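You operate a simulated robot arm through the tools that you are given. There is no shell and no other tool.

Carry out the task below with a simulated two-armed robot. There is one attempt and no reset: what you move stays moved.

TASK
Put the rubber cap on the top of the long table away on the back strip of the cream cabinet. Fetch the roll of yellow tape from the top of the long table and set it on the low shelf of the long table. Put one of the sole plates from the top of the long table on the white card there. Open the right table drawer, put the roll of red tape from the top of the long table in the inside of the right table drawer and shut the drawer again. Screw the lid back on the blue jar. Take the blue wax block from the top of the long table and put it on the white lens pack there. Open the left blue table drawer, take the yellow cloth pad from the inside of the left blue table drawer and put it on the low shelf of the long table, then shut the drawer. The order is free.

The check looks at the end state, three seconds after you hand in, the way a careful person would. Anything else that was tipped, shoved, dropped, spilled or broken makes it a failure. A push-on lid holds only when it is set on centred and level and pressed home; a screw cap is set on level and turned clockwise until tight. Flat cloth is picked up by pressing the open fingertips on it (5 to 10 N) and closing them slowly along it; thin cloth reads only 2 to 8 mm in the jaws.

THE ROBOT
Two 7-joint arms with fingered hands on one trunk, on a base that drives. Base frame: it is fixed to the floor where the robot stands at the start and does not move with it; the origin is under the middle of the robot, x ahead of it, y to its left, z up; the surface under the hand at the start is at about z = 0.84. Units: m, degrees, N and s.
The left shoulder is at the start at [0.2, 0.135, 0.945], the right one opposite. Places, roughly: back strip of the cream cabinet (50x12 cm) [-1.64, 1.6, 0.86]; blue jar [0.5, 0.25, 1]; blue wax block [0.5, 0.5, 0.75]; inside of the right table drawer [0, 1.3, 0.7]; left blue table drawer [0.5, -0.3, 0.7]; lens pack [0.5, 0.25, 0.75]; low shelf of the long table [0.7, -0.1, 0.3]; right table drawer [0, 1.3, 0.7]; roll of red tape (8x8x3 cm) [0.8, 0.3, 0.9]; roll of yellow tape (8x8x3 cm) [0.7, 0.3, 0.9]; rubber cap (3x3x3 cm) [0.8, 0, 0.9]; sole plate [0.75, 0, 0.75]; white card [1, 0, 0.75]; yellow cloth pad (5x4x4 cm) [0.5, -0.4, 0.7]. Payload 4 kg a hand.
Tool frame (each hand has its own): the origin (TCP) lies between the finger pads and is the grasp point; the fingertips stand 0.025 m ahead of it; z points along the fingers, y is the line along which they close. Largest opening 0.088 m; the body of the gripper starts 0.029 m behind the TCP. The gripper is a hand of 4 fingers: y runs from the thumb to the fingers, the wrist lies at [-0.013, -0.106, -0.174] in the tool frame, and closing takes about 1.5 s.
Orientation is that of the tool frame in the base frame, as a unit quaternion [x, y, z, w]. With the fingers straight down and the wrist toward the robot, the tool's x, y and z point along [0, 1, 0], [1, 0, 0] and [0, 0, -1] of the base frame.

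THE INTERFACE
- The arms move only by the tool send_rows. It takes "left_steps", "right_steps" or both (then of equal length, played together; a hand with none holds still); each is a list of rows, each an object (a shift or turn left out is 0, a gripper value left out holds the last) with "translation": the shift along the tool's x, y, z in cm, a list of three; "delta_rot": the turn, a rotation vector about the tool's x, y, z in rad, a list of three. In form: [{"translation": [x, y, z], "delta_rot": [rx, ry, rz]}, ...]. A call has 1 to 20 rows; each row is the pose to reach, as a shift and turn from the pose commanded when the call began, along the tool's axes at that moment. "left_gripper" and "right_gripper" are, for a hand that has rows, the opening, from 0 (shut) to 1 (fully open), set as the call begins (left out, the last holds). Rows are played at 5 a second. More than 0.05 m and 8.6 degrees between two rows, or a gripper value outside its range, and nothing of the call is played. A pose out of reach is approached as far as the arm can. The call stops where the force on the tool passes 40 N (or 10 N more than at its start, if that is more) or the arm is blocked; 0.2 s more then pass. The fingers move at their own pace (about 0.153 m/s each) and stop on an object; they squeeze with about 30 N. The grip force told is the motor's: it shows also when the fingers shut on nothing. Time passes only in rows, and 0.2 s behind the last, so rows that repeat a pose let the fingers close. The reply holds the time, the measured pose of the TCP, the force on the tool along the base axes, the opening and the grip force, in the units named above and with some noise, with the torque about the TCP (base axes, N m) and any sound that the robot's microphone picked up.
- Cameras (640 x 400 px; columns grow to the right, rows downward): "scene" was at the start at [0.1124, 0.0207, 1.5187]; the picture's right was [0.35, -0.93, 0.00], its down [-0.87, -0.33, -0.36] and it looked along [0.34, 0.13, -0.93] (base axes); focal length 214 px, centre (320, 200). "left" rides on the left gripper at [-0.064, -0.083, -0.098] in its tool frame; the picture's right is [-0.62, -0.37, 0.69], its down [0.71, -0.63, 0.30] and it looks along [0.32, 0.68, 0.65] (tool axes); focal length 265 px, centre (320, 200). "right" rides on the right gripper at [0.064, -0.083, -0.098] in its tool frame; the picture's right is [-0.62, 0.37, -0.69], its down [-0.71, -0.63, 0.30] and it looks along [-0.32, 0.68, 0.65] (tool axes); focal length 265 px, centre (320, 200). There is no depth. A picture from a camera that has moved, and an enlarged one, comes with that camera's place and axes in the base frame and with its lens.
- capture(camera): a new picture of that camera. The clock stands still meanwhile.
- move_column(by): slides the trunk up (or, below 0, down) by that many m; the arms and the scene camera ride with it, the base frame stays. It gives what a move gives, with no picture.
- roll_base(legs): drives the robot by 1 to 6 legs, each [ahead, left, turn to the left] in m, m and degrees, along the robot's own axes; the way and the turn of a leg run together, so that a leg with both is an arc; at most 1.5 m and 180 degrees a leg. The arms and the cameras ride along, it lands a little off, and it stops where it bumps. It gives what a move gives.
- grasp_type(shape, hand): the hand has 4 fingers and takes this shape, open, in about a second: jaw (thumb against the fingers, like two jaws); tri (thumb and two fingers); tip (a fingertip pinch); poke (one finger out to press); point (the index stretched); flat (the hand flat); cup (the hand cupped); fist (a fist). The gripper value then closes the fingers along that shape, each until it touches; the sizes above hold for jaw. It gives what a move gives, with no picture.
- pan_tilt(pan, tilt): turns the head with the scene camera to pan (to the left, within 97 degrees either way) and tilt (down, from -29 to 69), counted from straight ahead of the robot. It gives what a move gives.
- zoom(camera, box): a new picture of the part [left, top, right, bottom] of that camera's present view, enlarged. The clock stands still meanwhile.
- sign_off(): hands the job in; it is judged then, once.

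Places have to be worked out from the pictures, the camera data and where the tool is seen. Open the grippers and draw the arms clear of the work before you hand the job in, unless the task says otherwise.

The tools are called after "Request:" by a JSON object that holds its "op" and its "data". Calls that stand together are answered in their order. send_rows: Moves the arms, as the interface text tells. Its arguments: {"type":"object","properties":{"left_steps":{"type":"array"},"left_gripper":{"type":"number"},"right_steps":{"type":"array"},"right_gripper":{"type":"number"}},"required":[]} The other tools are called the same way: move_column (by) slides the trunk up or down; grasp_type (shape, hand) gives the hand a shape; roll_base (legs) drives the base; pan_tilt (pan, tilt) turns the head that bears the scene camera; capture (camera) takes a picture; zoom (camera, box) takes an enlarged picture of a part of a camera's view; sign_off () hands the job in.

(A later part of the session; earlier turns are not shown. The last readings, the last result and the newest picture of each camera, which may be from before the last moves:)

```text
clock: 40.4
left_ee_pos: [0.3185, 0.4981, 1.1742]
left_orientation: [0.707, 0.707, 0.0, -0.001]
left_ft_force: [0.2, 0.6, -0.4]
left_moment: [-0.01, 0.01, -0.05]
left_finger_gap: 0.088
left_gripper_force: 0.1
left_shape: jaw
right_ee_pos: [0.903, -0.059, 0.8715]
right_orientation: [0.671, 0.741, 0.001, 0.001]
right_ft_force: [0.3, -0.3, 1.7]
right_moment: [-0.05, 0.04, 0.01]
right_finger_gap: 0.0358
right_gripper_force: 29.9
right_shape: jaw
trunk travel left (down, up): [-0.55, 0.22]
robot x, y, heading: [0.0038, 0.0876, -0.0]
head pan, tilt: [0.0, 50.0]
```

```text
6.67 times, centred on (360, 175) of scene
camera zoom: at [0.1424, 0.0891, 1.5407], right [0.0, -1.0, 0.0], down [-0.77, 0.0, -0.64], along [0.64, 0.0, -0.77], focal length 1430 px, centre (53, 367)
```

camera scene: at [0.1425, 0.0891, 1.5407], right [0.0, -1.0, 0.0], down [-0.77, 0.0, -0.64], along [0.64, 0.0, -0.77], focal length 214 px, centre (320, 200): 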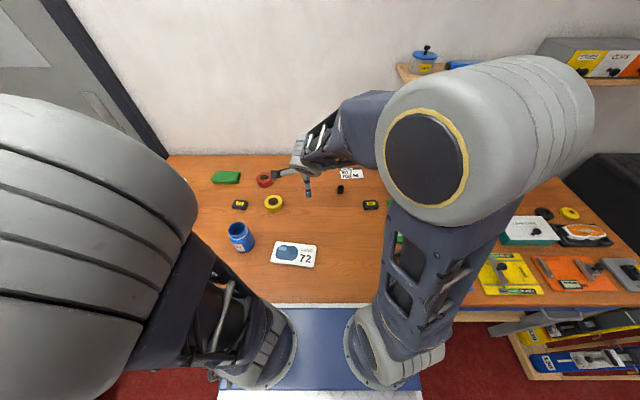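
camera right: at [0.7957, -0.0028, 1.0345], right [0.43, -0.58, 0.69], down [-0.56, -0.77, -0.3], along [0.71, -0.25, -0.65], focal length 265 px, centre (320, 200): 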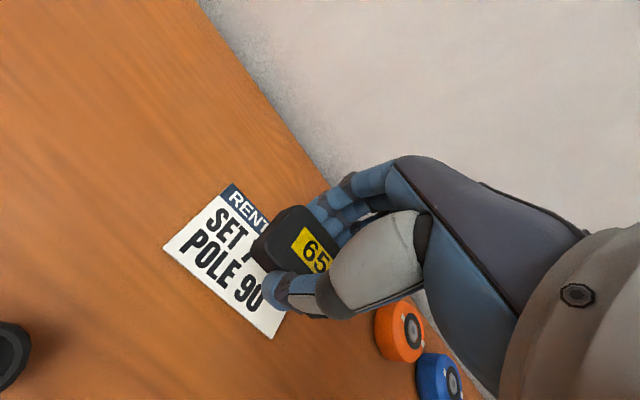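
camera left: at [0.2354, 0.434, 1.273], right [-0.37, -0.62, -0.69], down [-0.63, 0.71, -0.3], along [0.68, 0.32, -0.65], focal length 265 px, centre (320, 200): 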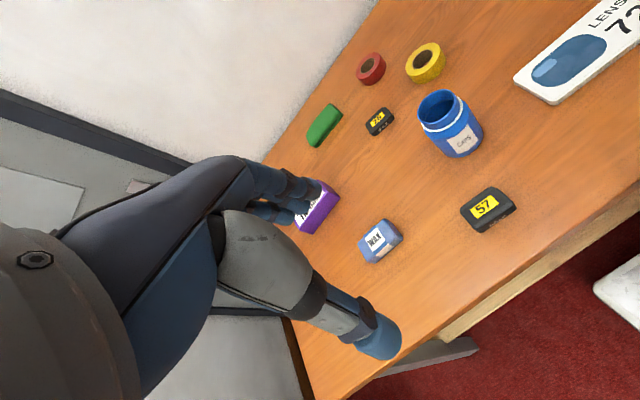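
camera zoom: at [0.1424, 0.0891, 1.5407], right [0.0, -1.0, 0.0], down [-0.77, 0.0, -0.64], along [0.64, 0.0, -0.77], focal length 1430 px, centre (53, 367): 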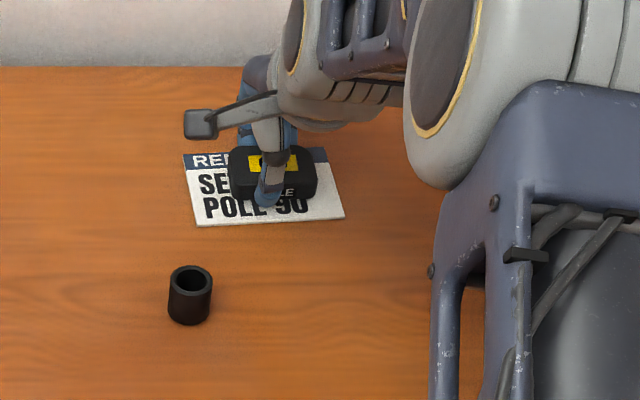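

The plate sits on the card. I release and raise the hand.

Request:
{"op": "send_rows", "data": {"right_steps": [{}, {}, {}, {}, {"translation": [0, 0, -1]}, {"translation": [0, 0, -4]}, {"translation": [0, 0, -8]}, {"translation": [0, 0, -10]}], "right_gripper": 1}}

Request:
{"op": "capture", "data": {"camera": "right"}}

Request:
{"op": "zoom", "data": {"camera": "scene", "box": [320, 145, 400, 205]}}

```text
clock: 42.1
left_ee_pos: [0.3171, 0.4978, 1.1732]
left_orientation: [0.707, 0.707, 0.0, -0.001]
left_ft_force: [-0.7, 1.1, 0.2]
left_moment: [-0.01, 0.0, -0.01]
left_finger_gap: 0.0876
left_gripper_force: 0.0
left_shape: jaw
right_ee_pos: [0.903, -0.0597, 0.9709]
right_orientation: [0.671, 0.742, -0.001, 0.0]
right_ft_force: [0.1, 0.7, 0.0]
right_moment: [0.0, 0.0, -0.01]
right_finger_gap: 0.0877
right_gripper_force: 0.0
right_shape: jaw
trunk travel left (down, up): [-0.55, 0.22]
robot x, y, heading: [0.0037, 0.0896, 0.1]
head pan, tilt: [0.0, 50.0]
```

```text
taken
camera right: at [0.8115, -0.0036, 1.0716], right [0.43, -0.58, 0.69], down [-0.56, -0.77, -0.3], along [0.71, -0.25, -0.65], focal length 265 px, centre (320, 200)
```

right: 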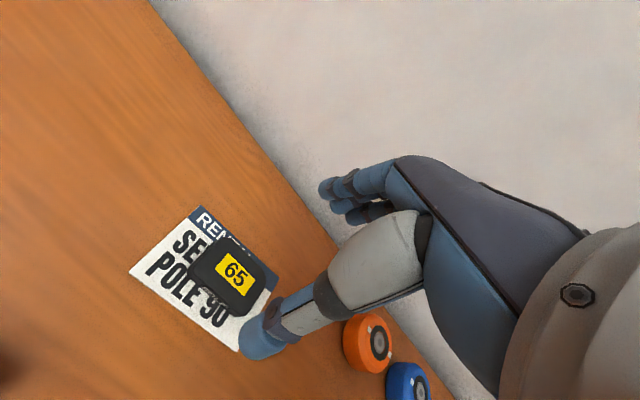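

```text
6.67 times, centred on (360, 175) of scene
camera zoom: at [0.1426, 0.0891, 1.5406], right [0.0, -1.0, 0.0], down [-0.77, 0.0, -0.64], along [0.64, 0.0, -0.77], focal length 1430 px, centre (53, 367)
```

zoom: 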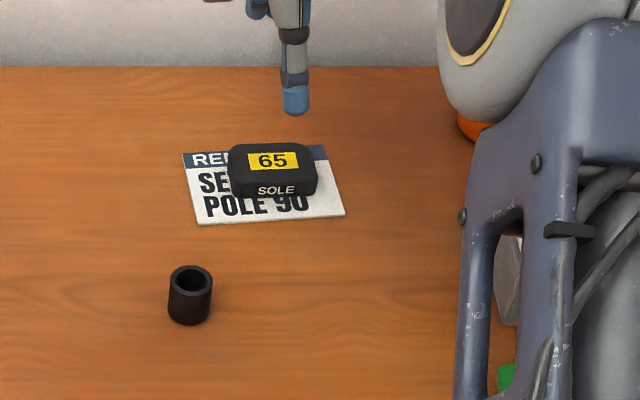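

Plate is properly on the card. Next, park the right hand up and to the right, and drive left so the left arm can reach the white lid.

Request:
{"op": "send_rows", "data": {"right_steps": [{"translation": [0, 0, -4.5]}, {"translation": [0, 0, -9]}, {"translation": [0, 0, -13]}, {"translation": [-1.2, -4.4, -13]}, {"translation": [-2.4, -8.8, -13]}, {"translation": [-3.7, -13.2, -13]}, {"translation": [-5, -17.6, -13]}, {"translation": [-6.3, -22, -13], "delta_rot": [0, 0, 0.05]}, {"translation": [-7.6, -26.4, -13], "delta_rot": [0, 0, 0.1]}, {"translation": [-9, -31, -13], "delta_rot": [0, 0, 0.1]}]}}

Request:
{"op": "roll_base", "data": {"legs": [[0, 0.31, 0]]}}

Request:
{"op": "pan_tilt", "data": {"pan": 0, "tilt": 45}}

Request:
{"op": "capture", "data": {"camera": "scene"}}

Request:
{"op": "capture", "data": {"camera": "left"}}

```text
clock: 44.4
left_ee_pos: [0.3166, 0.4987, 1.1733]
left_orientation: [0.708, 0.707, 0.0, 0.0]
left_ft_force: [0.2, -0.1, 0.0]
left_moment: [0.01, 0.02, -0.02]
left_finger_gap: 0.0875
left_gripper_force: 0.0
left_shape: jaw
right_ee_pos: [0.604, -0.1812, 1.1014]
right_orientation: [0.707, 0.707, 0.001, 0.0]
right_ft_force: [0.5, 0.0, -0.2]
right_moment: [0.03, 0.03, -0.01]
right_finger_gap: 0.0879
right_gripper_force: 0.1
right_shape: jaw
trunk travel left (down, up): [-0.55, 0.22]
robot x, y, heading: [0.0049, 0.0892, 0.2]
head pan, tilt: [0.0, 50.0]
```

```text
clock: 46.4
left_ee_pos: [0.3179, 0.8081, 1.1747]
left_orientation: [0.708, 0.707, 0.0, 0.0]
left_ft_force: [-0.1, 0.0, 0.5]
left_moment: [-0.02, -0.03, -0.02]
left_finger_gap: 0.0877
left_gripper_force: 0.0
left_shape: jaw
right_ee_pos: [0.6056, 0.1272, 1.1001]
right_orientation: [0.708, 0.706, 0.0, 0.0]
right_ft_force: [-0.1, -0.4, -0.1]
right_moment: [0.03, -0.02, 0.01]
right_finger_gap: 0.0877
right_gripper_force: 0.0
right_shape: jaw
trunk travel left (down, up): [-0.55, 0.22]
robot x, y, heading: [0.0063, 0.3942, -0.2]
head pan, tilt: [0.0, 50.0]
```

```text
clock: 47.1
left_ee_pos: [0.3186, 0.8073, 1.1739]
left_orientation: [0.708, 0.706, -0.001, 0.0]
left_ft_force: [0.3, -0.2, -0.1]
left_moment: [-0.01, 0.01, 0.04]
left_finger_gap: 0.0875
left_gripper_force: 0.0
left_shape: jaw
right_ee_pos: [0.6042, 0.1277, 1.1016]
right_orientation: [0.707, 0.707, 0.0, 0.0]
right_ft_force: [0.3, -0.5, 0.0]
right_moment: [-0.03, -0.03, -0.02]
right_finger_gap: 0.0876
right_gripper_force: 0.0
right_shape: jaw
trunk travel left (down, up): [-0.55, 0.22]
robot x, y, heading: [0.0036, 0.3976, 0.1]
head pan, tilt: [0.0, 45.0]
```

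```text
taken
camera scene: at [0.1469, 0.399, 1.5475], right [0.0, -1.0, 0.0], down [-0.71, 0.0, -0.71], along [0.71, 0.0, -0.71], focal length 214 px, centre (320, 200)
```

scene: 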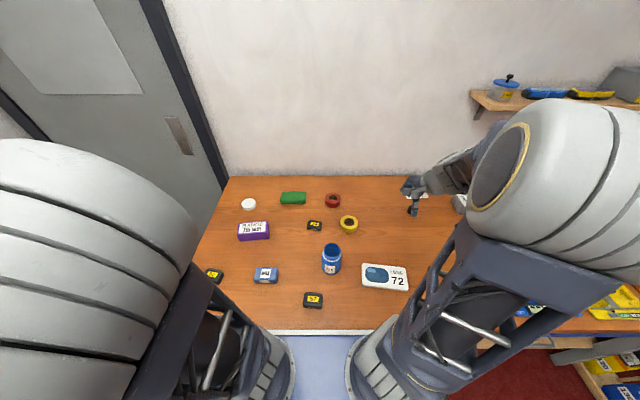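

```text
taken
camera left: at [0.236, 0.7438, 1.273], right [-0.37, -0.62, -0.69], down [-0.63, 0.71, -0.3], along [0.68, 0.32, -0.65], focal length 265 px, centre (320, 200)
```

left: 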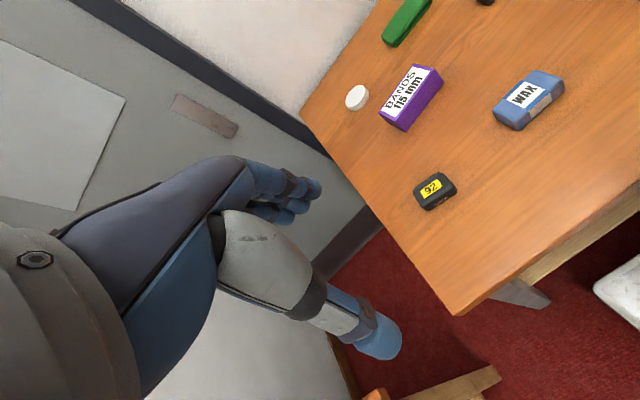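

A clean top view now. I zoom for precise localisation of lid, jar, wax block and lens pack.

Request:
{"op": "zoom", "data": {"camera": "scene", "box": [230, 180, 370, 250]}}

Request:
{"op": "zoom", "data": {"camera": "scene", "box": [200, 230, 420, 320]}}

```text
4.57 times, centred on (300, 215) of scene
camera zoom: at [0.1469, 0.399, 1.5475], right [0.0, -1.0, 0.0], down [-0.71, 0.0, -0.71], along [0.71, 0.0, -0.71], focal length 980 px, centre (411, 131)
```

zoom: 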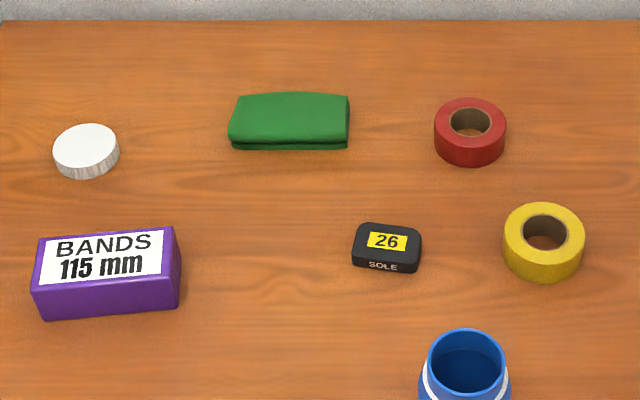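

```text
2.91 times, centred on (310, 275) of scene
camera zoom: at [0.1469, 0.399, 1.5475], right [0.0, -1.0, 0.0], down [-0.71, 0.0, -0.71], along [0.71, 0.0, -0.71], focal length 624 px, centre (349, -18)
```

zoom: 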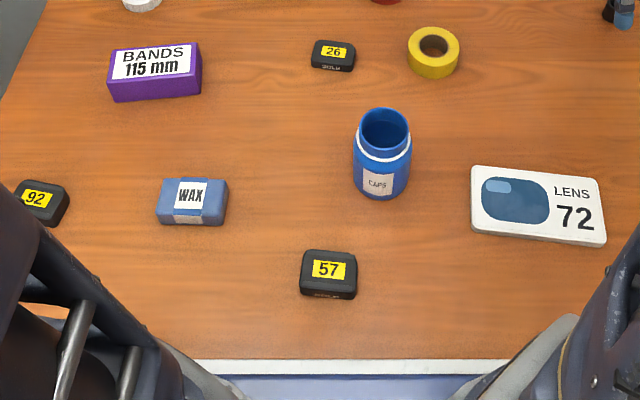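

Lid centre ≈ [0.814, 0.717] (ø6.5 cm, ~2 cm high); jar mouth ≈ [0.514, 0.360, 0.952]. I bring the left hand above the lid.

Request:
{"op": "send_rows", "data": {"left_steps": [{"translation": [-0.8, 4.5, 0]}, {"translation": [-1.6, 9, 0]}, {"translation": [-2.5, 13.5, 0]}, {"translation": [-3.3, 18, 0]}, {"translation": [-4.1, 22.5, 0]}, {"translation": [-5, 27, 0]}, {"translation": [-5.8, 31.5, 0]}, {"translation": [-6.6, 36, 0]}, {"translation": [-7.4, 40.5, 0]}, {"translation": [-8.2, 45, 0]}, {"translation": [-9.05, 49.5, 0]}, {"translation": [-9.05, 49.5, 4.5]}, {"translation": [-9.05, 49.5, 9]}, {"translation": [-9.05, 49.5, 13.5]}, {"translation": [-9.05, 49.5, 18]}, {"translation": [-9.05, 49.5, 22]}, {"translation": [-9.05, 49.5, 22]}], "left_gripper": 1}}

Request:
{"op": "capture", "data": {"camera": "left"}}

Request:
{"op": "zoom", "data": {"camera": "scene", "box": [210, 165, 290, 225]}}

```text
clock: 50.7
left_ee_pos: [0.8123, 0.7178, 0.9538]
left_orientation: [0.707, 0.707, -0.001, 0.0]
left_ft_force: [0.0, -0.7, 0.0]
left_moment: [0.02, -0.01, 0.0]
left_finger_gap: 0.0875
left_gripper_force: 0.0
left_shape: jaw
right_ee_pos: [0.6047, 0.1278, 1.1018]
right_orientation: [0.708, 0.706, 0.001, 0.0]
right_ft_force: [-1.0, 0.1, -1.0]
right_moment: [0.01, 0.02, 0.0]
right_finger_gap: 0.0875
right_gripper_force: 0.0
right_shape: jaw
trunk travel left (down, up): [-0.55, 0.22]
robot x, y, heading: [0.0092, 0.3999, -0.3]
head pan, tilt: [0.0, 45.0]
```

```text
taken
camera left: at [0.7304, 0.6525, 1.0542], right [-0.37, -0.62, -0.69], down [-0.63, 0.71, -0.3], along [0.68, 0.32, -0.65], focal length 265 px, centre (320, 200)
```

left: 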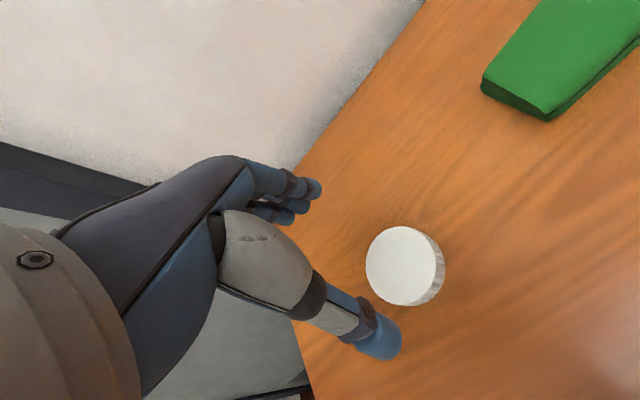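

```text
6.67 times, centred on (250, 195) of scene
camera zoom: at [0.1469, 0.399, 1.5476], right [0.0, -1.0, 0.0], down [-0.71, 0.0, -0.71], along [0.71, 0.0, -0.71], focal length 1430 px, centre (787, 233)
```

zoom: 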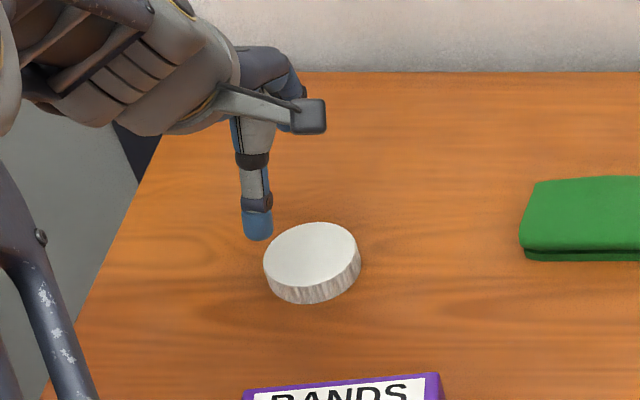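

Lid confirmed at [0.815, 0.716]. I descend around it and close.

Request:
{"op": "send_rows", "data": {"left_steps": [{"translation": [-0.15, 0.25, 3]}, {"translation": [-0.15, 0.25, 6]}, {"translation": [-0.15, 0.25, 8]}, {"translation": [-0.15, 0.25, 8.6]}, {"translation": [-0.15, 0.25, 8.6]}]}}

Request:
{"op": "send_rows", "data": {"left_steps": [{}, {}, {}, {}, {}, {}, {}, {}], "left_gripper": 0}}

Request:
{"op": "capture", "data": {"camera": "left"}}

```text
clock: 51.9
left_ee_pos: [0.8149, 0.7146, 0.8684]
left_orientation: [0.706, 0.708, 0.0, 0.0]
left_ft_force: [-0.6, 0.5, -0.4]
left_moment: [0.02, -0.04, 0.03]
left_finger_gap: 0.0879
left_gripper_force: 0.0
left_shape: jaw
right_ee_pos: [0.605, 0.1289, 1.1012]
right_orientation: [0.707, 0.707, 0.0, 0.0]
right_ft_force: [0.1, -0.8, -0.9]
right_moment: [0.01, 0.0, 0.01]
right_finger_gap: 0.0876
right_gripper_force: 0.0
right_shape: jaw
trunk travel left (down, up): [-0.55, 0.22]
robot x, y, heading: [0.0037, 0.401, -0.1]
head pan, tilt: [0.0, 45.0]
```

```text
clock: 53.7
left_ee_pos: [0.8158, 0.7153, 0.8677]
left_orientation: [0.708, 0.706, 0.0, 0.0]
left_ft_force: [0.8, 0.5, -0.1]
left_moment: [0.01, -0.03, 0.0]
left_finger_gap: 0.055
left_gripper_force: 30.1
left_shape: jaw
right_ee_pos: [0.6046, 0.1283, 1.1014]
right_orientation: [0.708, 0.706, -0.001, 0.0]
right_ft_force: [-0.3, 0.3, 0.5]
right_moment: [0.02, 0.0, -0.01]
right_finger_gap: 0.0878
right_gripper_force: 0.0
right_shape: jaw
trunk travel left (down, up): [-0.55, 0.22]
robot x, y, heading: [0.0059, 0.3997, -0.4]
head pan, tilt: [0.0, 45.0]
```

```text
taken
camera left: at [0.7328, 0.6505, 0.9676], right [-0.37, -0.62, -0.69], down [-0.63, 0.71, -0.3], along [0.68, 0.32, -0.65], focal length 265 px, centre (320, 200)
```

left: 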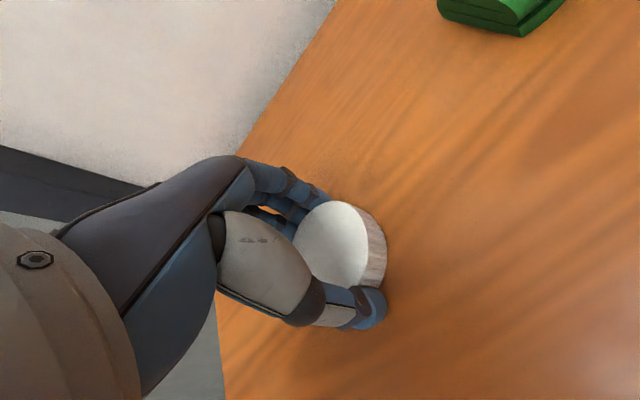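

Lid gripped (55 mm). I lift it well clear and back the robot to about (−0.19, 0.16) for comfortable reach to the jar.

Request:
{"op": "send_rows", "data": {"left_steps": [{"translation": [0, 0, -3]}, {"translation": [0, 0, -7]}, {"translation": [0, 0, -11]}, {"translation": [0, 0, -15]}, {"translation": [0, 0, -19]}, {"translation": [0, 0, -23]}, {"translation": [0, 0, -23]}]}}

Request:
{"op": "roll_base", "data": {"legs": [[-0.195, -0.24, 0]]}}

Request:
{"op": "pan_tilt", "data": {"pan": 10, "tilt": 45}}

Request:
{"op": "capture", "data": {"camera": "scene"}}

Request:
{"op": "capture", "data": {"camera": "left"}}

```text
clock: 55.3
left_ee_pos: [0.8148, 0.7144, 1.0968]
left_orientation: [0.707, 0.707, 0.0, 0.0]
left_ft_force: [0.2, -0.3, -0.8]
left_moment: [0.02, -0.02, 0.02]
left_finger_gap: 0.0549
left_gripper_force: 30.0
left_shape: jaw
right_ee_pos: [0.6056, 0.1274, 1.1007]
right_orientation: [0.707, 0.707, 0.001, 0.0]
right_ft_force: [0.3, -0.5, 0.0]
right_moment: [0.0, 0.02, -0.01]
right_finger_gap: 0.0877
right_gripper_force: 0.1
right_shape: jaw
trunk travel left (down, up): [-0.55, 0.22]
robot x, y, heading: [0.0081, 0.3955, -0.0]
head pan, tilt: [0.0, 45.0]
```

```text
clock: 57.4
left_ee_pos: [0.6164, 0.4682, 1.0966]
left_orientation: [0.708, 0.706, 0.0, 0.0]
left_ft_force: [-0.4, 0.6, 0.0]
left_moment: [0.04, 0.01, -0.01]
left_finger_gap: 0.0548
left_gripper_force: 30.0
left_shape: jaw
right_ee_pos: [0.4033, -0.1181, 1.1002]
right_orientation: [0.708, 0.706, 0.001, 0.0]
right_ft_force: [0.8, 0.0, -0.6]
right_moment: [-0.03, -0.02, 0.02]
right_finger_gap: 0.0878
right_gripper_force: 0.0
right_shape: jaw
trunk travel left (down, up): [-0.55, 0.22]
robot x, y, heading: [-0.1943, 0.1499, -0.2]
head pan, tilt: [0.0, 45.0]
```

```text
clock: 58.1
left_ee_pos: [0.617, 0.4692, 1.0963]
left_orientation: [0.708, 0.706, 0.0, 0.0]
left_ft_force: [-0.1, 0.7, -0.2]
left_moment: [-0.03, 0.0, 0.0]
left_finger_gap: 0.0546
left_gripper_force: 29.9
left_shape: jaw
right_ee_pos: [0.4051, -0.118, 1.1007]
right_orientation: [0.708, 0.706, 0.0, 0.0]
right_ft_force: [0.3, 0.4, -0.3]
right_moment: [0.02, 0.02, 0.01]
right_finger_gap: 0.0878
right_gripper_force: 0.2
right_shape: jaw
trunk travel left (down, up): [-0.55, 0.22]
robot x, y, heading: [-0.1917, 0.1535, -0.1]
head pan, tilt: [10.0, 45.0]
```

```text
taken
camera scene: at [-0.0533, 0.1685, 1.5476], right [0.17, -0.99, 0.0], down [-0.7, -0.12, -0.71], along [0.7, 0.12, -0.71], focal length 214 px, centre (320, 200)
```

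scene: 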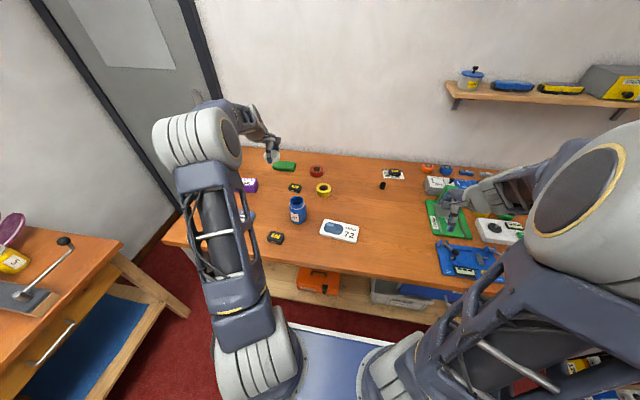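

```text
taken
camera left: at [0.5343, 0.4044, 1.1961], right [-0.37, -0.62, -0.69], down [-0.63, 0.72, -0.3], along [0.68, 0.32, -0.65], focal length 265 px, centre (320, 200)
```

left: 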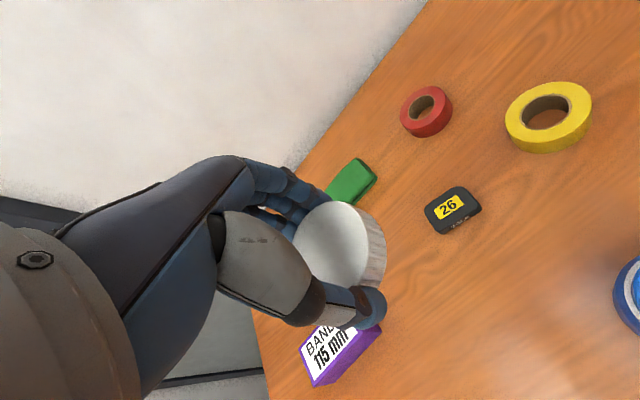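

I zoom in on the jar from here to triangulate it.

Request:
{"op": "zoom", "data": {"camera": "scene", "box": [265, 185, 345, 245]}}

Request:
{"op": "zoom", "data": {"camera": "left", "box": [270, 180, 410, 300]}}

```text
6.67 times, centred on (305, 215) of scene
camera zoom: at [-0.0533, 0.1685, 1.5476], right [0.17, -0.99, 0.0], down [-0.7, -0.12, -0.71], along [0.7, 0.12, -0.71], focal length 1430 px, centre (420, 100)
```

zoom: 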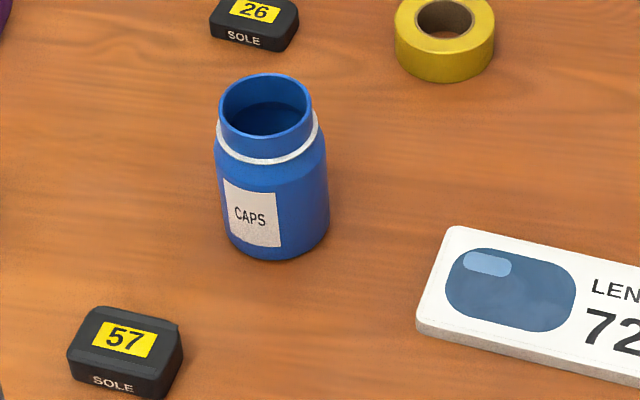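

```text
3.33 times, centred on (340, 240) of left
camera zoom: at [0.5343, 0.4044, 1.1961], right [-0.37, -0.62, -0.69], down [-0.63, 0.72, -0.3], along [0.68, 0.32, -0.65], focal length 885 px, centre (253, 67)
```

zoom: 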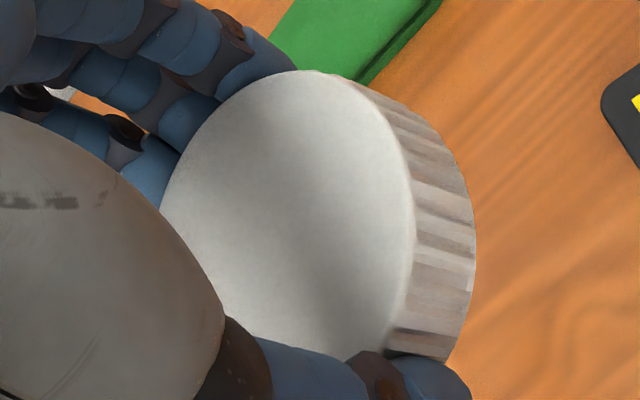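

Jar mouth triangulates to [0.514, 0.360, 0.953]; the lid sits about 3 mm off in the hand (tool −x). I move above the jar and pre-rotate the wrist counter-clockwise to leave room for the clockwise turn.

Request:
{"op": "send_rows", "data": {"left_steps": [{"translation": [-3.5, -3.4, 0]}, {"translation": [-7, -6.8, 0]}, {"translation": [-10.6, -10.2, 2]}, {"translation": [-10.6, -10.2, 4], "delta_rot": [0, 0, -0.13]}, {"translation": [-10.6, -10.2, 6], "delta_rot": [0, 0, -0.26]}, {"translation": [-10.6, -10.2, 6], "delta_rot": [0, 0, -0.39]}, {"translation": [-10.6, -10.2, 6], "delta_rot": [0, 0, -0.52]}, {"translation": [-10.6, -10.2, 6], "delta_rot": [0, 0, -0.65]}, {"translation": [-10.6, -10.2, 6], "delta_rot": [0, 0, -0.78]}, {"translation": [-10.6, -10.2, 6], "delta_rot": [0, 0, -0.91]}, {"translation": [-10.6, -10.2, 6], "delta_rot": [0, 0, -1.04]}, {"translation": [-10.6, -10.2, 6], "delta_rot": [0, 0, -1.04]}]}}

Request:
{"op": "zoom", "data": {"camera": "scene", "box": [255, 165, 355, 240]}}

Request:
{"op": "capture", "data": {"camera": "left"}}

```text
refused: row 3 steps farther than a row can; nothing moved
```

```text
5.33 times, centred on (305, 202) of scene
camera zoom: at [-0.0533, 0.1685, 1.5476], right [0.17, -0.99, 0.0], down [-0.7, -0.12, -0.71], along [0.7, 0.12, -0.71], focal length 1144 px, centre (400, 187)
```

zoom: 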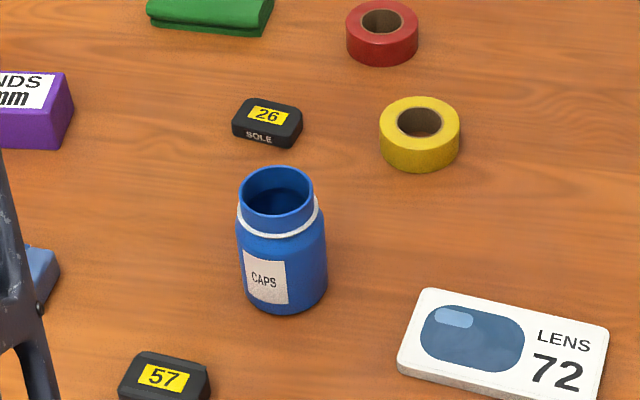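

```text
taken
camera left: at [0.5343, 0.4044, 1.1961], right [-0.37, -0.62, -0.69], down [-0.63, 0.72, -0.3], along [0.68, 0.32, -0.65], focal length 265 px, centre (320, 200)
```

left: 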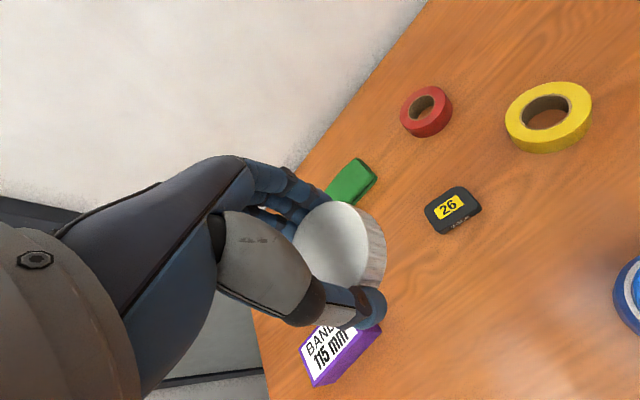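

Step 3 was slightly too long; resend with smaller steps.

Request:
{"op": "send_rows", "data": {"left_steps": [{"translation": [-3.3, -3.2, 0]}, {"translation": [-6.6, -6.4, 0]}, {"translation": [-9.6, -9.3, 0]}, {"translation": [-10.6, -10.2, 3], "delta_rot": [0, 0, -0.13]}, {"translation": [-10.6, -10.2, 6], "delta_rot": [0, 0, -0.26]}, {"translation": [-10.6, -10.2, 6], "delta_rot": [0, 0, -0.39]}, {"translation": [-10.6, -10.2, 6], "delta_rot": [0, 0, -0.52]}, {"translation": [-10.6, -10.2, 6], "delta_rot": [0, 0, -0.65]}, {"translation": [-10.6, -10.2, 6], "delta_rot": [0, 0, -0.78]}, {"translation": [-10.6, -10.2, 6], "delta_rot": [0, 0, -0.91]}, {"translation": [-10.6, -10.2, 6], "delta_rot": [0, 0, -1.04]}, {"translation": [-10.6, -10.2, 6], "delta_rot": [0, 0, -1.04]}]}}

Request:
{"op": "zoom", "data": {"camera": "scene", "box": [255, 165, 355, 240]}}

Request:
{"op": "capture", "data": {"camera": "left"}}

```text
clock: 60.7
left_ee_pos: [0.5141, 0.3639, 1.0373]
left_orientation: [0.263, 0.965, 0.0, 0.0]
left_ft_force: [0.0, -0.3, 0.3]
left_moment: [0.0, 0.03, 0.01]
left_finger_gap: 0.0545
left_gripper_force: 30.1
left_shape: jaw
right_ee_pos: [0.4044, -0.1185, 1.1025]
right_orientation: [0.708, 0.706, 0.0, 0.0]
right_ft_force: [0.2, -1.2, -0.3]
right_moment: [-0.01, 0.0, -0.04]
right_finger_gap: 0.088
right_gripper_force: 0.1
right_shape: jaw
trunk travel left (down, up): [-0.55, 0.22]
robot x, y, heading: [-0.1952, 0.1583, -0.0]
head pan, tilt: [10.0, 45.0]
```

```text
5.33 times, centred on (305, 202) of scene
camera zoom: at [-0.0534, 0.1685, 1.5476], right [0.17, -0.99, 0.0], down [-0.7, -0.12, -0.71], along [0.7, 0.12, -0.71], focal length 1144 px, centre (400, 187)
```

zoom: 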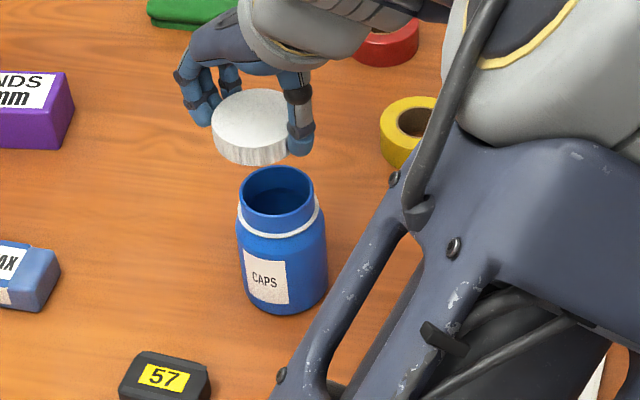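

```text
taken
camera left: at [0.5289, 0.2582, 1.1365], right [0.35, -0.63, -0.69], down [-0.94, -0.18, -0.3], along [0.07, 0.75, -0.65], focal length 265 px, centre (320, 200)
```

left: 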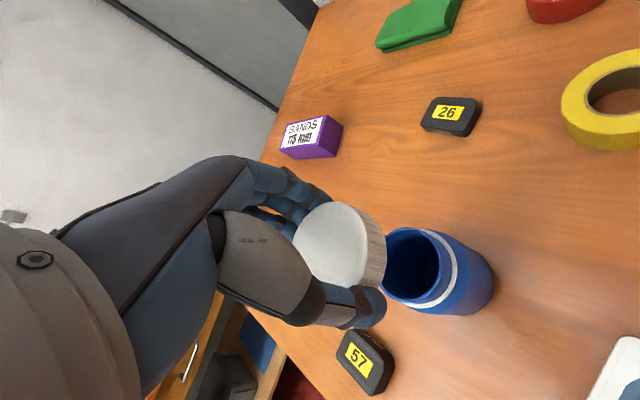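

Good visibility. I zoom on the wrist view for a second estimate of the lid-versus-jar offset.

Request:
{"op": "zoom", "data": {"camera": "left", "box": [280, 180, 520, 340]}}

Request:
{"op": "zoom", "data": {"camera": "scene", "box": [280, 175, 330, 225]}}

```text
2.50 times, centred on (400, 260) of left
camera zoom: at [0.5289, 0.2582, 1.1365], right [0.35, -0.63, -0.69], down [-0.94, -0.18, -0.3], along [0.07, 0.75, -0.65], focal length 664 px, centre (120, 50)
```

zoom: 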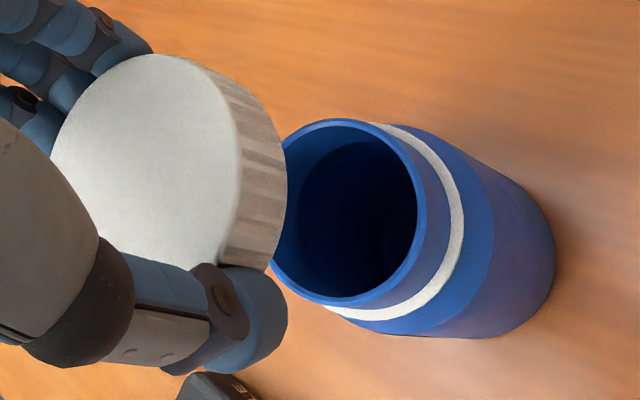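

```text
8.00 times, centred on (305, 200) of scene
camera zoom: at [-0.0534, 0.1685, 1.5476], right [0.17, -0.99, 0.0], down [-0.7, -0.12, -0.71], along [0.7, 0.12, -0.71], focal length 1716 px, centre (440, 200)
```

zoom: 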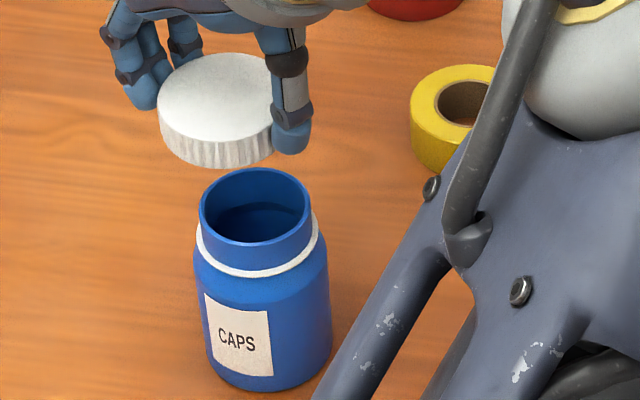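

Scene says shift lid by about (+2, −10) mm, wrist view about (+4, −14) mm. I apply the mean and lower to ~6 mm above the rim, then look again.

Request:
{"op": "send_rows", "data": {"left_steps": [{"translation": [-0.84, -0.84, 0]}, {"translation": [-0.84, -0.84, 2.5]}, {"translation": [-0.84, -0.84, 4.8]}, {"translation": [-0.84, -0.84, 4.8]}]}}

Request:
{"op": "zoom", "data": {"camera": "left", "box": [280, 180, 440, 340]}}

Request:
{"op": "zoom", "data": {"camera": "scene", "box": [280, 175, 330, 225]}}

```text
clock: 61.7
left_ee_pos: [0.5168, 0.3522, 0.9898]
left_orientation: [0.264, 0.965, 0.0, -0.001]
left_ft_force: [-0.4, 0.2, 0.5]
left_moment: [0.02, -0.03, -0.01]
left_finger_gap: 0.0546
left_gripper_force: 30.2
left_shape: jaw
right_ee_pos: [0.4049, -0.1177, 1.1017]
right_orientation: [0.708, 0.706, 0.0, 0.001]
right_ft_force: [0.4, -0.6, 0.6]
right_moment: [0.02, 0.01, 0.01]
right_finger_gap: 0.0877
right_gripper_force: 0.0
right_shape: jaw
trunk travel left (down, up): [-0.55, 0.22]
robot x, y, heading: [-0.19, 0.1548, -0.2]
head pan, tilt: [10.0, 45.0]
```

```text
2.50 times, centred on (360, 260) of left
camera zoom: at [0.5308, 0.2472, 1.0886], right [0.35, -0.63, -0.69], down [-0.94, -0.18, -0.3], along [0.07, 0.75, -0.65], focal length 664 px, centre (220, 50)
```

zoom: 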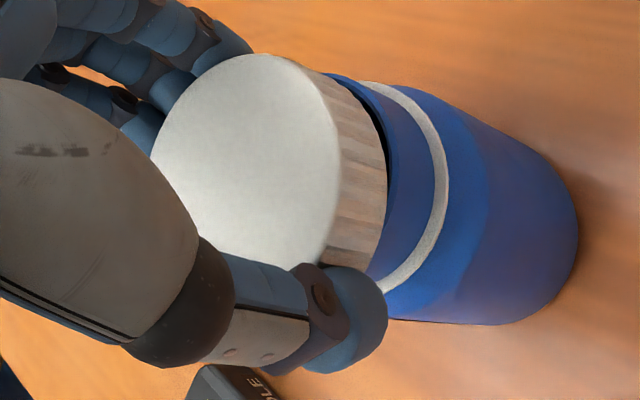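

```text
8.00 times, centred on (305, 200) of scene
camera zoom: at [-0.0534, 0.1685, 1.5476], right [0.17, -0.99, 0.0], down [-0.7, -0.12, -0.71], along [0.7, 0.12, -0.71], focal length 1716 px, centre (440, 200)
```

zoom: 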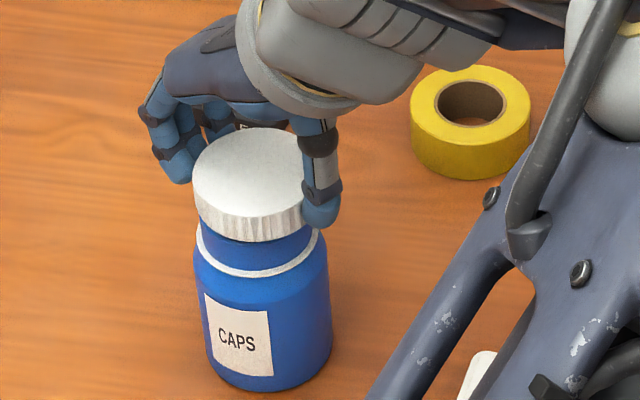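

Lid looks centred within a few mm. I shift +2 mm in x and lower gently to sense the rim.

Request:
{"op": "send_rows", "data": {"left_steps": [{"translation": [-0.17, 0.1, 0.4]}, {"translation": [-0.17, 0.1, 0.8]}, {"translation": [-0.17, 0.1, 1.0]}, {"translation": [-0.17, 0.1, 1.0]}]}}

Request:
{"op": "zoom", "data": {"camera": "scene", "box": [280, 175, 330, 225]}}

```text
clock: 62.7
left_ee_pos: [0.518, 0.3519, 0.9803]
left_orientation: [0.263, 0.965, 0.0, 0.0]
left_ft_force: [0.0, -0.5, 0.1]
left_moment: [-0.01, 0.02, -0.01]
left_finger_gap: 0.0546
left_gripper_force: 30.2
left_shape: jaw
right_ee_pos: [0.4047, -0.1178, 1.1015]
right_orientation: [0.708, 0.706, 0.0, -0.001]
right_ft_force: [0.6, 0.5, 1.4]
right_moment: [-0.02, -0.03, 0.0]
right_finger_gap: 0.0875
right_gripper_force: 0.0
right_shape: jaw
trunk travel left (down, up): [-0.55, 0.22]
robot x, y, heading: [-0.1919, 0.1572, -0.3]
head pan, tilt: [10.0, 45.0]
```

```text
8.00 times, centred on (305, 200) of scene
camera zoom: at [-0.0534, 0.1685, 1.5476], right [0.17, -0.99, 0.0], down [-0.7, -0.12, -0.71], along [0.7, 0.12, -0.71], focal length 1716 px, centre (440, 200)
```

zoom: 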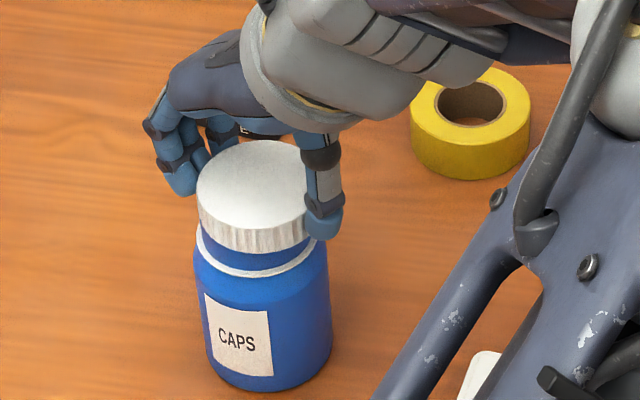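

Still free and visually centred. Lower further in small steps.

Request:
{"op": "send_rows", "data": {"left_steps": [{"translation": [0, 0, 0.3]}, {"translation": [0, 0, 0.6]}, {"translation": [0, 0, 0.6]}]}}

Request:
{"op": "zoom", "data": {"camera": "scene", "box": [280, 175, 330, 225]}}

```text
clock: 63.5
left_ee_pos: [0.5194, 0.3515, 0.9759]
left_orientation: [0.264, 0.965, 0.001, 0.002]
left_ft_force: [-1.7, 1.7, 13.0]
left_moment: [0.18, -0.02, 0.03]
left_finger_gap: 0.0544
left_gripper_force: 29.8
left_shape: jaw
right_ee_pos: [0.4044, -0.1182, 1.1017]
right_orientation: [0.708, 0.706, 0.001, 0.0]
right_ft_force: [-0.9, -0.2, 0.6]
right_moment: [0.02, -0.01, -0.02]
right_finger_gap: 0.0877
right_gripper_force: 0.0
right_shape: jaw
trunk travel left (down, up): [-0.55, 0.22]
robot x, y, heading: [-0.1914, 0.1552, 0.1]
head pan, tilt: [10.0, 45.0]
```

```text
8.00 times, centred on (305, 200) of scene
camera zoom: at [-0.0538, 0.1684, 1.5478], right [0.17, -0.99, 0.0], down [-0.7, -0.12, -0.71], along [0.7, 0.12, -0.71], focal length 1716 px, centre (440, 200)
```

zoom: 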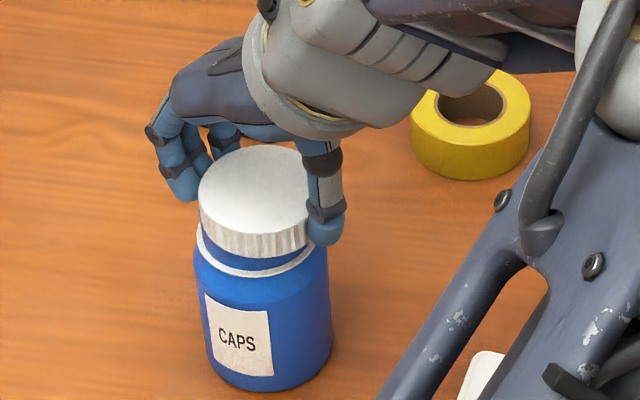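

Contact at 13 N with the skirt already around the neck (only a few mm of blue left above the white ring). I turn clockwise ~1 rad with this light pressure and watch force and torque.

Request:
{"op": "send_rows", "data": {"left_steps": [{"translation": [0, 0, 0], "delta_rot": [0, 0, 0.13]}, {"translation": [0, 0, 0], "delta_rot": [0, 0, 0.26]}, {"translation": [0, 0, 0], "delta_rot": [0, 0, 0.39]}, {"translation": [0, 0, 0], "delta_rot": [0, 0, 0.52]}, {"translation": [0, 0, 0.0], "delta_rot": [0, 0, 0.65]}, {"translation": [0, 0, 0.0], "delta_rot": [0, 0, 0.78]}, {"translation": [0, 0, 0.0], "delta_rot": [0, 0, 0.91]}, {"translation": [0, 0, 0.0], "delta_rot": [0, 0, 1.04]}, {"translation": [0, 0, 0.0], "delta_rot": [0, 0, 1.04]}]}}

Request:
{"op": "zoom", "data": {"camera": "scene", "box": [280, 175, 330, 225]}}

```text
clock: 65.5
left_ee_pos: [0.5179, 0.3514, 0.9733]
left_orientation: [0.709, 0.705, 0.001, 0.0]
left_ft_force: [2.9, 2.9, 22.5]
left_moment: [0.06, -0.37, 0.27]
left_finger_gap: 0.0529
left_gripper_force: 30.0
left_shape: jaw
right_ee_pos: [0.4045, -0.1184, 1.1029]
right_orientation: [0.708, 0.707, 0.001, 0.0]
right_ft_force: [-0.3, 0.6, 0.2]
right_moment: [0.03, 0.02, 0.01]
right_finger_gap: 0.0875
right_gripper_force: 0.0
right_shape: jaw
trunk travel left (down, up): [-0.55, 0.22]
robot x, y, heading: [-0.1951, 0.1572, -0.2]
head pan, tilt: [10.0, 45.0]
```

```text
8.00 times, centred on (305, 200) of scene
camera zoom: at [-0.0539, 0.1684, 1.5477], right [0.17, -0.99, 0.0], down [-0.7, -0.12, -0.71], along [0.7, 0.12, -0.71], focal length 1716 px, centre (440, 200)
```

zoom: 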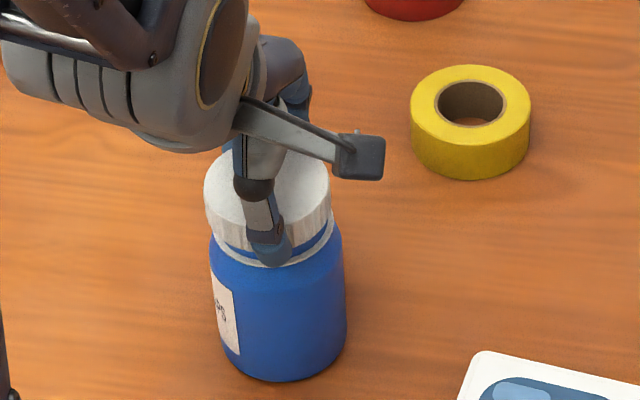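

The jar turned along with the lid (its label rotated and it slid a few mm), so I need to hold it with the right hand. First ease the left pressure, and bring the right hand, tilted to point left, toward the jar's right side.

Request:
{"op": "send_rows", "data": {"left_steps": [{"translation": [0, 0, -0.15]}, {"translation": [0, 0, -0.25]}, {"translation": [0, 0, -0.25]}]}}

Request:
{"op": "send_rows", "data": {"right_steps": [{"translation": [2.4, 0.5, 0], "delta_rot": [0, 0.126, 0]}, {"translation": [4.8, 1, 0], "delta_rot": [0, 0.252, 0]}, {"translation": [7.2, 1.5, 0], "delta_rot": [0, 0.378, 0]}, {"translation": [9.6, 2, 0], "delta_rot": [0, 0.504, 0]}, {"translation": [12, 2.5, 1], "delta_rot": [0, 0.63, 0]}, {"translation": [14.4, 3, 2], "delta_rot": [0, 0.756, 0]}, {"translation": [16.8, 3.5, 3], "delta_rot": [0, 0.882, 0]}, {"translation": [19.2, 4, 4], "delta_rot": [0, 1.008, 0]}, {"translation": [21.8, 4.5, 5.2], "delta_rot": [0, 1.134, 0]}, {"translation": [21.8, 4.5, 5.2], "delta_rot": [0, 1.134, 0]}], "right_gripper": 1}}

Request:
{"op": "capture", "data": {"camera": "scene"}}

Request:
{"op": "capture", "data": {"camera": "right"}}

```text
clock: 66.3
left_ee_pos: [0.521, 0.3507, 0.9742]
left_orientation: [0.709, 0.706, -0.001, -0.001]
left_ft_force: [1.4, 0.4, 9.6]
left_moment: [0.06, -0.19, 0.15]
left_finger_gap: 0.0529
left_gripper_force: 30.0
left_shape: jaw
right_ee_pos: [0.4054, -0.1178, 1.1014]
right_orientation: [0.709, 0.705, -0.001, 0.0]
right_ft_force: [-0.3, -0.2, 0.3]
right_moment: [-0.03, 0.01, 0.0]
right_finger_gap: 0.0879
right_gripper_force: 0.0
right_shape: jaw
trunk travel left (down, up): [-0.55, 0.22]
robot x, y, heading: [-0.1925, 0.1497, -0.3]
head pan, tilt: [10.0, 45.0]
```

```text
clock: 68.5
left_ee_pos: [0.5203, 0.3504, 0.9754]
left_orientation: [0.709, 0.706, 0.0, 0.0]
left_ft_force: [-0.2, 0.4, 2.0]
left_moment: [0.02, 0.0, 0.0]
left_finger_gap: 0.0531
left_gripper_force: 30.5
left_shape: jaw
right_ee_pos: [0.4514, 0.0996, 1.0509]
right_orientation: [0.597, 0.595, 0.381, -0.38]
right_ft_force: [0.8, -0.4, -0.6]
right_moment: [-0.02, 0.01, 0.03]
right_finger_gap: 0.0875
right_gripper_force: 0.1
right_shape: jaw
trunk travel left (down, up): [-0.55, 0.22]
robot x, y, heading: [-0.1934, 0.158, -0.4]
head pan, tilt: [10.0, 45.0]
```

```text
taken
camera scene: at [-0.0534, 0.1685, 1.5476], right [0.17, -0.99, 0.0], down [-0.7, -0.12, -0.71], along [0.7, 0.12, -0.71], focal length 214 px, centre (320, 200)
```

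scene: 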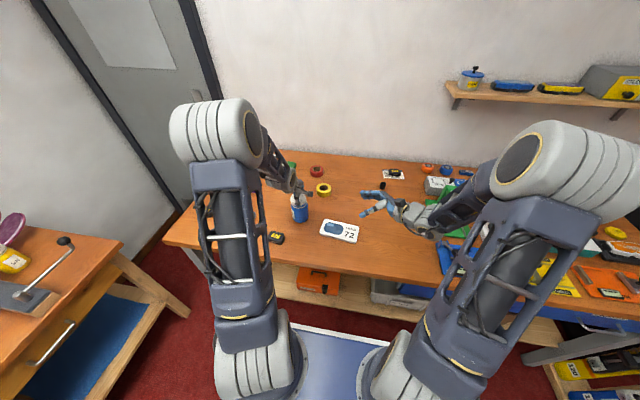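

```text
taken
camera right: at [0.3657, 0.0388, 1.1514], right [0.36, -0.89, -0.27], down [-0.63, -0.02, -0.78], along [0.69, 0.45, -0.57], focal length 265 px, centre (320, 200)
```

right: 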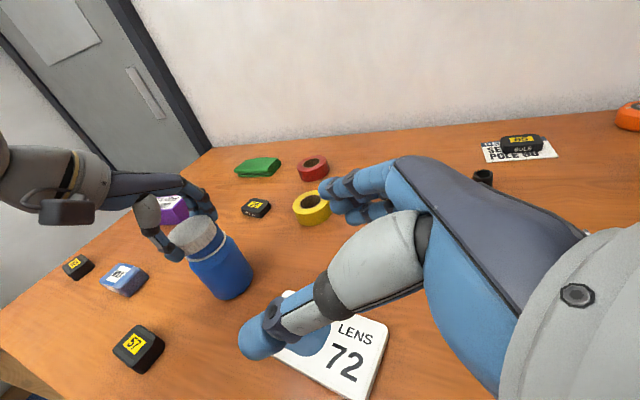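

The right hand is oriented correctly. I move it to a pre-grasp ~12 cm from the jar along its approach direction.

Request:
{"op": "send_rows", "data": {"right_steps": [{"translation": [-0.8, 1.4, 3.3]}, {"translation": [-1.6, 2.8, 6.6]}, {"translation": [-2.4, 4.2, 9.8]}, {"translation": [-3.2, 5.6, 13.1]}, {"translation": [-3.95, 6.96, 16.35]}, {"translation": [-3.95, 6.96, 16.35]}]}}

Request:
{"op": "zoom", "data": {"camera": "scene", "box": [260, 165, 400, 245]}}

Request:
{"op": "capture", "data": {"camera": "right"}}

```text
clock: 69.9
left_ee_pos: [0.5198, 0.3506, 0.9748]
left_orientation: [0.709, 0.705, 0.001, -0.001]
left_ft_force: [0.1, 0.3, 2.3]
left_moment: [0.0, -0.05, -0.01]
left_finger_gap: 0.0533
left_gripper_force: 29.9
left_shape: jaw
right_ee_pos: [0.5211, 0.2318, 0.9449]
right_orientation: [0.597, 0.595, 0.381, -0.379]
right_ft_force: [0.3, 0.3, 0.7]
right_moment: [-0.01, 0.01, -0.03]
right_finger_gap: 0.0877
right_gripper_force: 0.1
right_shape: jaw
trunk travel left (down, up): [-0.55, 0.22]
robot x, y, heading: [-0.1922, 0.1541, -0.4]
head pan, tilt: [10.0, 45.0]
```

```text
4.57 times, centred on (330, 205) of scene
camera zoom: at [-0.0534, 0.1685, 1.5476], right [0.17, -0.99, 0.0], down [-0.7, -0.12, -0.71], along [0.7, 0.12, -0.71], focal length 980 px, centre (274, 177)
```

zoom: 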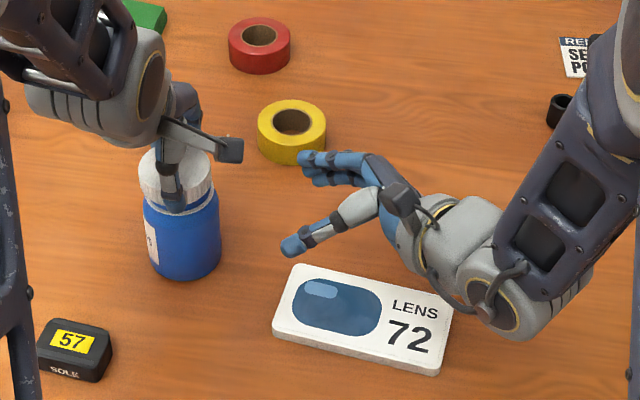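

```text
taken
camera right: at [0.4357, 0.1692, 1.0468], right [0.37, -0.89, -0.27], down [-0.63, -0.02, -0.78], along [0.69, 0.45, -0.57], focal length 265 px, centre (320, 200)
```

right: 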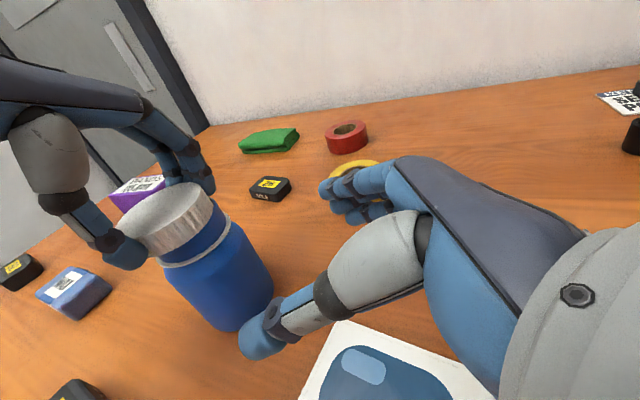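

Aligned. I advance 8 cm along the approach direction, check, then the rest.

Request:
{"op": "send_rows", "data": {"right_steps": [{"translation": [0, 0.15, 3]}, {"translation": [0, 0.15, 6]}, {"translation": [0, 0.15, 8.5]}, {"translation": [0, 0.15, 8.5]}]}}

Request:
{"op": "zoom", "data": {"camera": "scene", "box": [265, 175, 345, 235]}}

Request:
{"op": "capture", "data": {"camera": "right"}}

```text
clock: 70.9
left_ee_pos: [0.5193, 0.3514, 0.9757]
left_orientation: [0.708, 0.706, 0.001, -0.001]
left_ft_force: [0.1, -0.4, 1.8]
left_moment: [0.02, -0.02, 0.0]
left_finger_gap: 0.0531
left_gripper_force: 29.9
left_shape: jaw
right_ee_pos: [0.5231, 0.3065, 0.9093]
right_orientation: [0.598, 0.595, 0.381, -0.379]
right_ft_force: [0.6, 0.6, -0.5]
right_moment: [-0.01, 0.05, 0.03]
right_finger_gap: 0.0875
right_gripper_force: 0.1
right_shape: jaw
trunk travel left (down, up): [-0.55, 0.22]
robot x, y, heading: [-0.1942, 0.1524, 0.0]
head pan, tilt: [10.0, 45.0]
```

```text
6.67 times, centred on (305, 205) of scene
camera zoom: at [-0.0534, 0.1685, 1.5476], right [0.17, -0.99, 0.0], down [-0.7, -0.12, -0.71], along [0.7, 0.12, -0.71], focal length 1430 px, centre (420, 167)
```

zoom: 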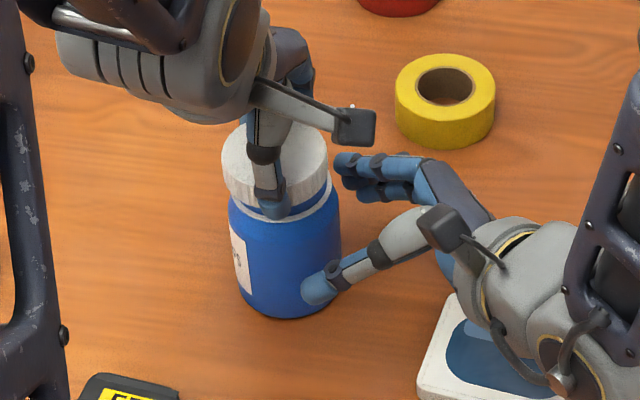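

```text
taken
camera right: at [0.4377, 0.246, 1.0105], right [0.36, -0.89, -0.27], down [-0.63, -0.02, -0.78], along [0.69, 0.45, -0.57], focal length 265 px, centre (320, 200)
```

right: 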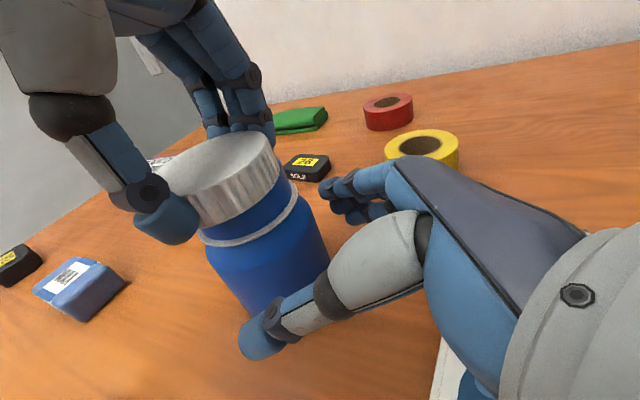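

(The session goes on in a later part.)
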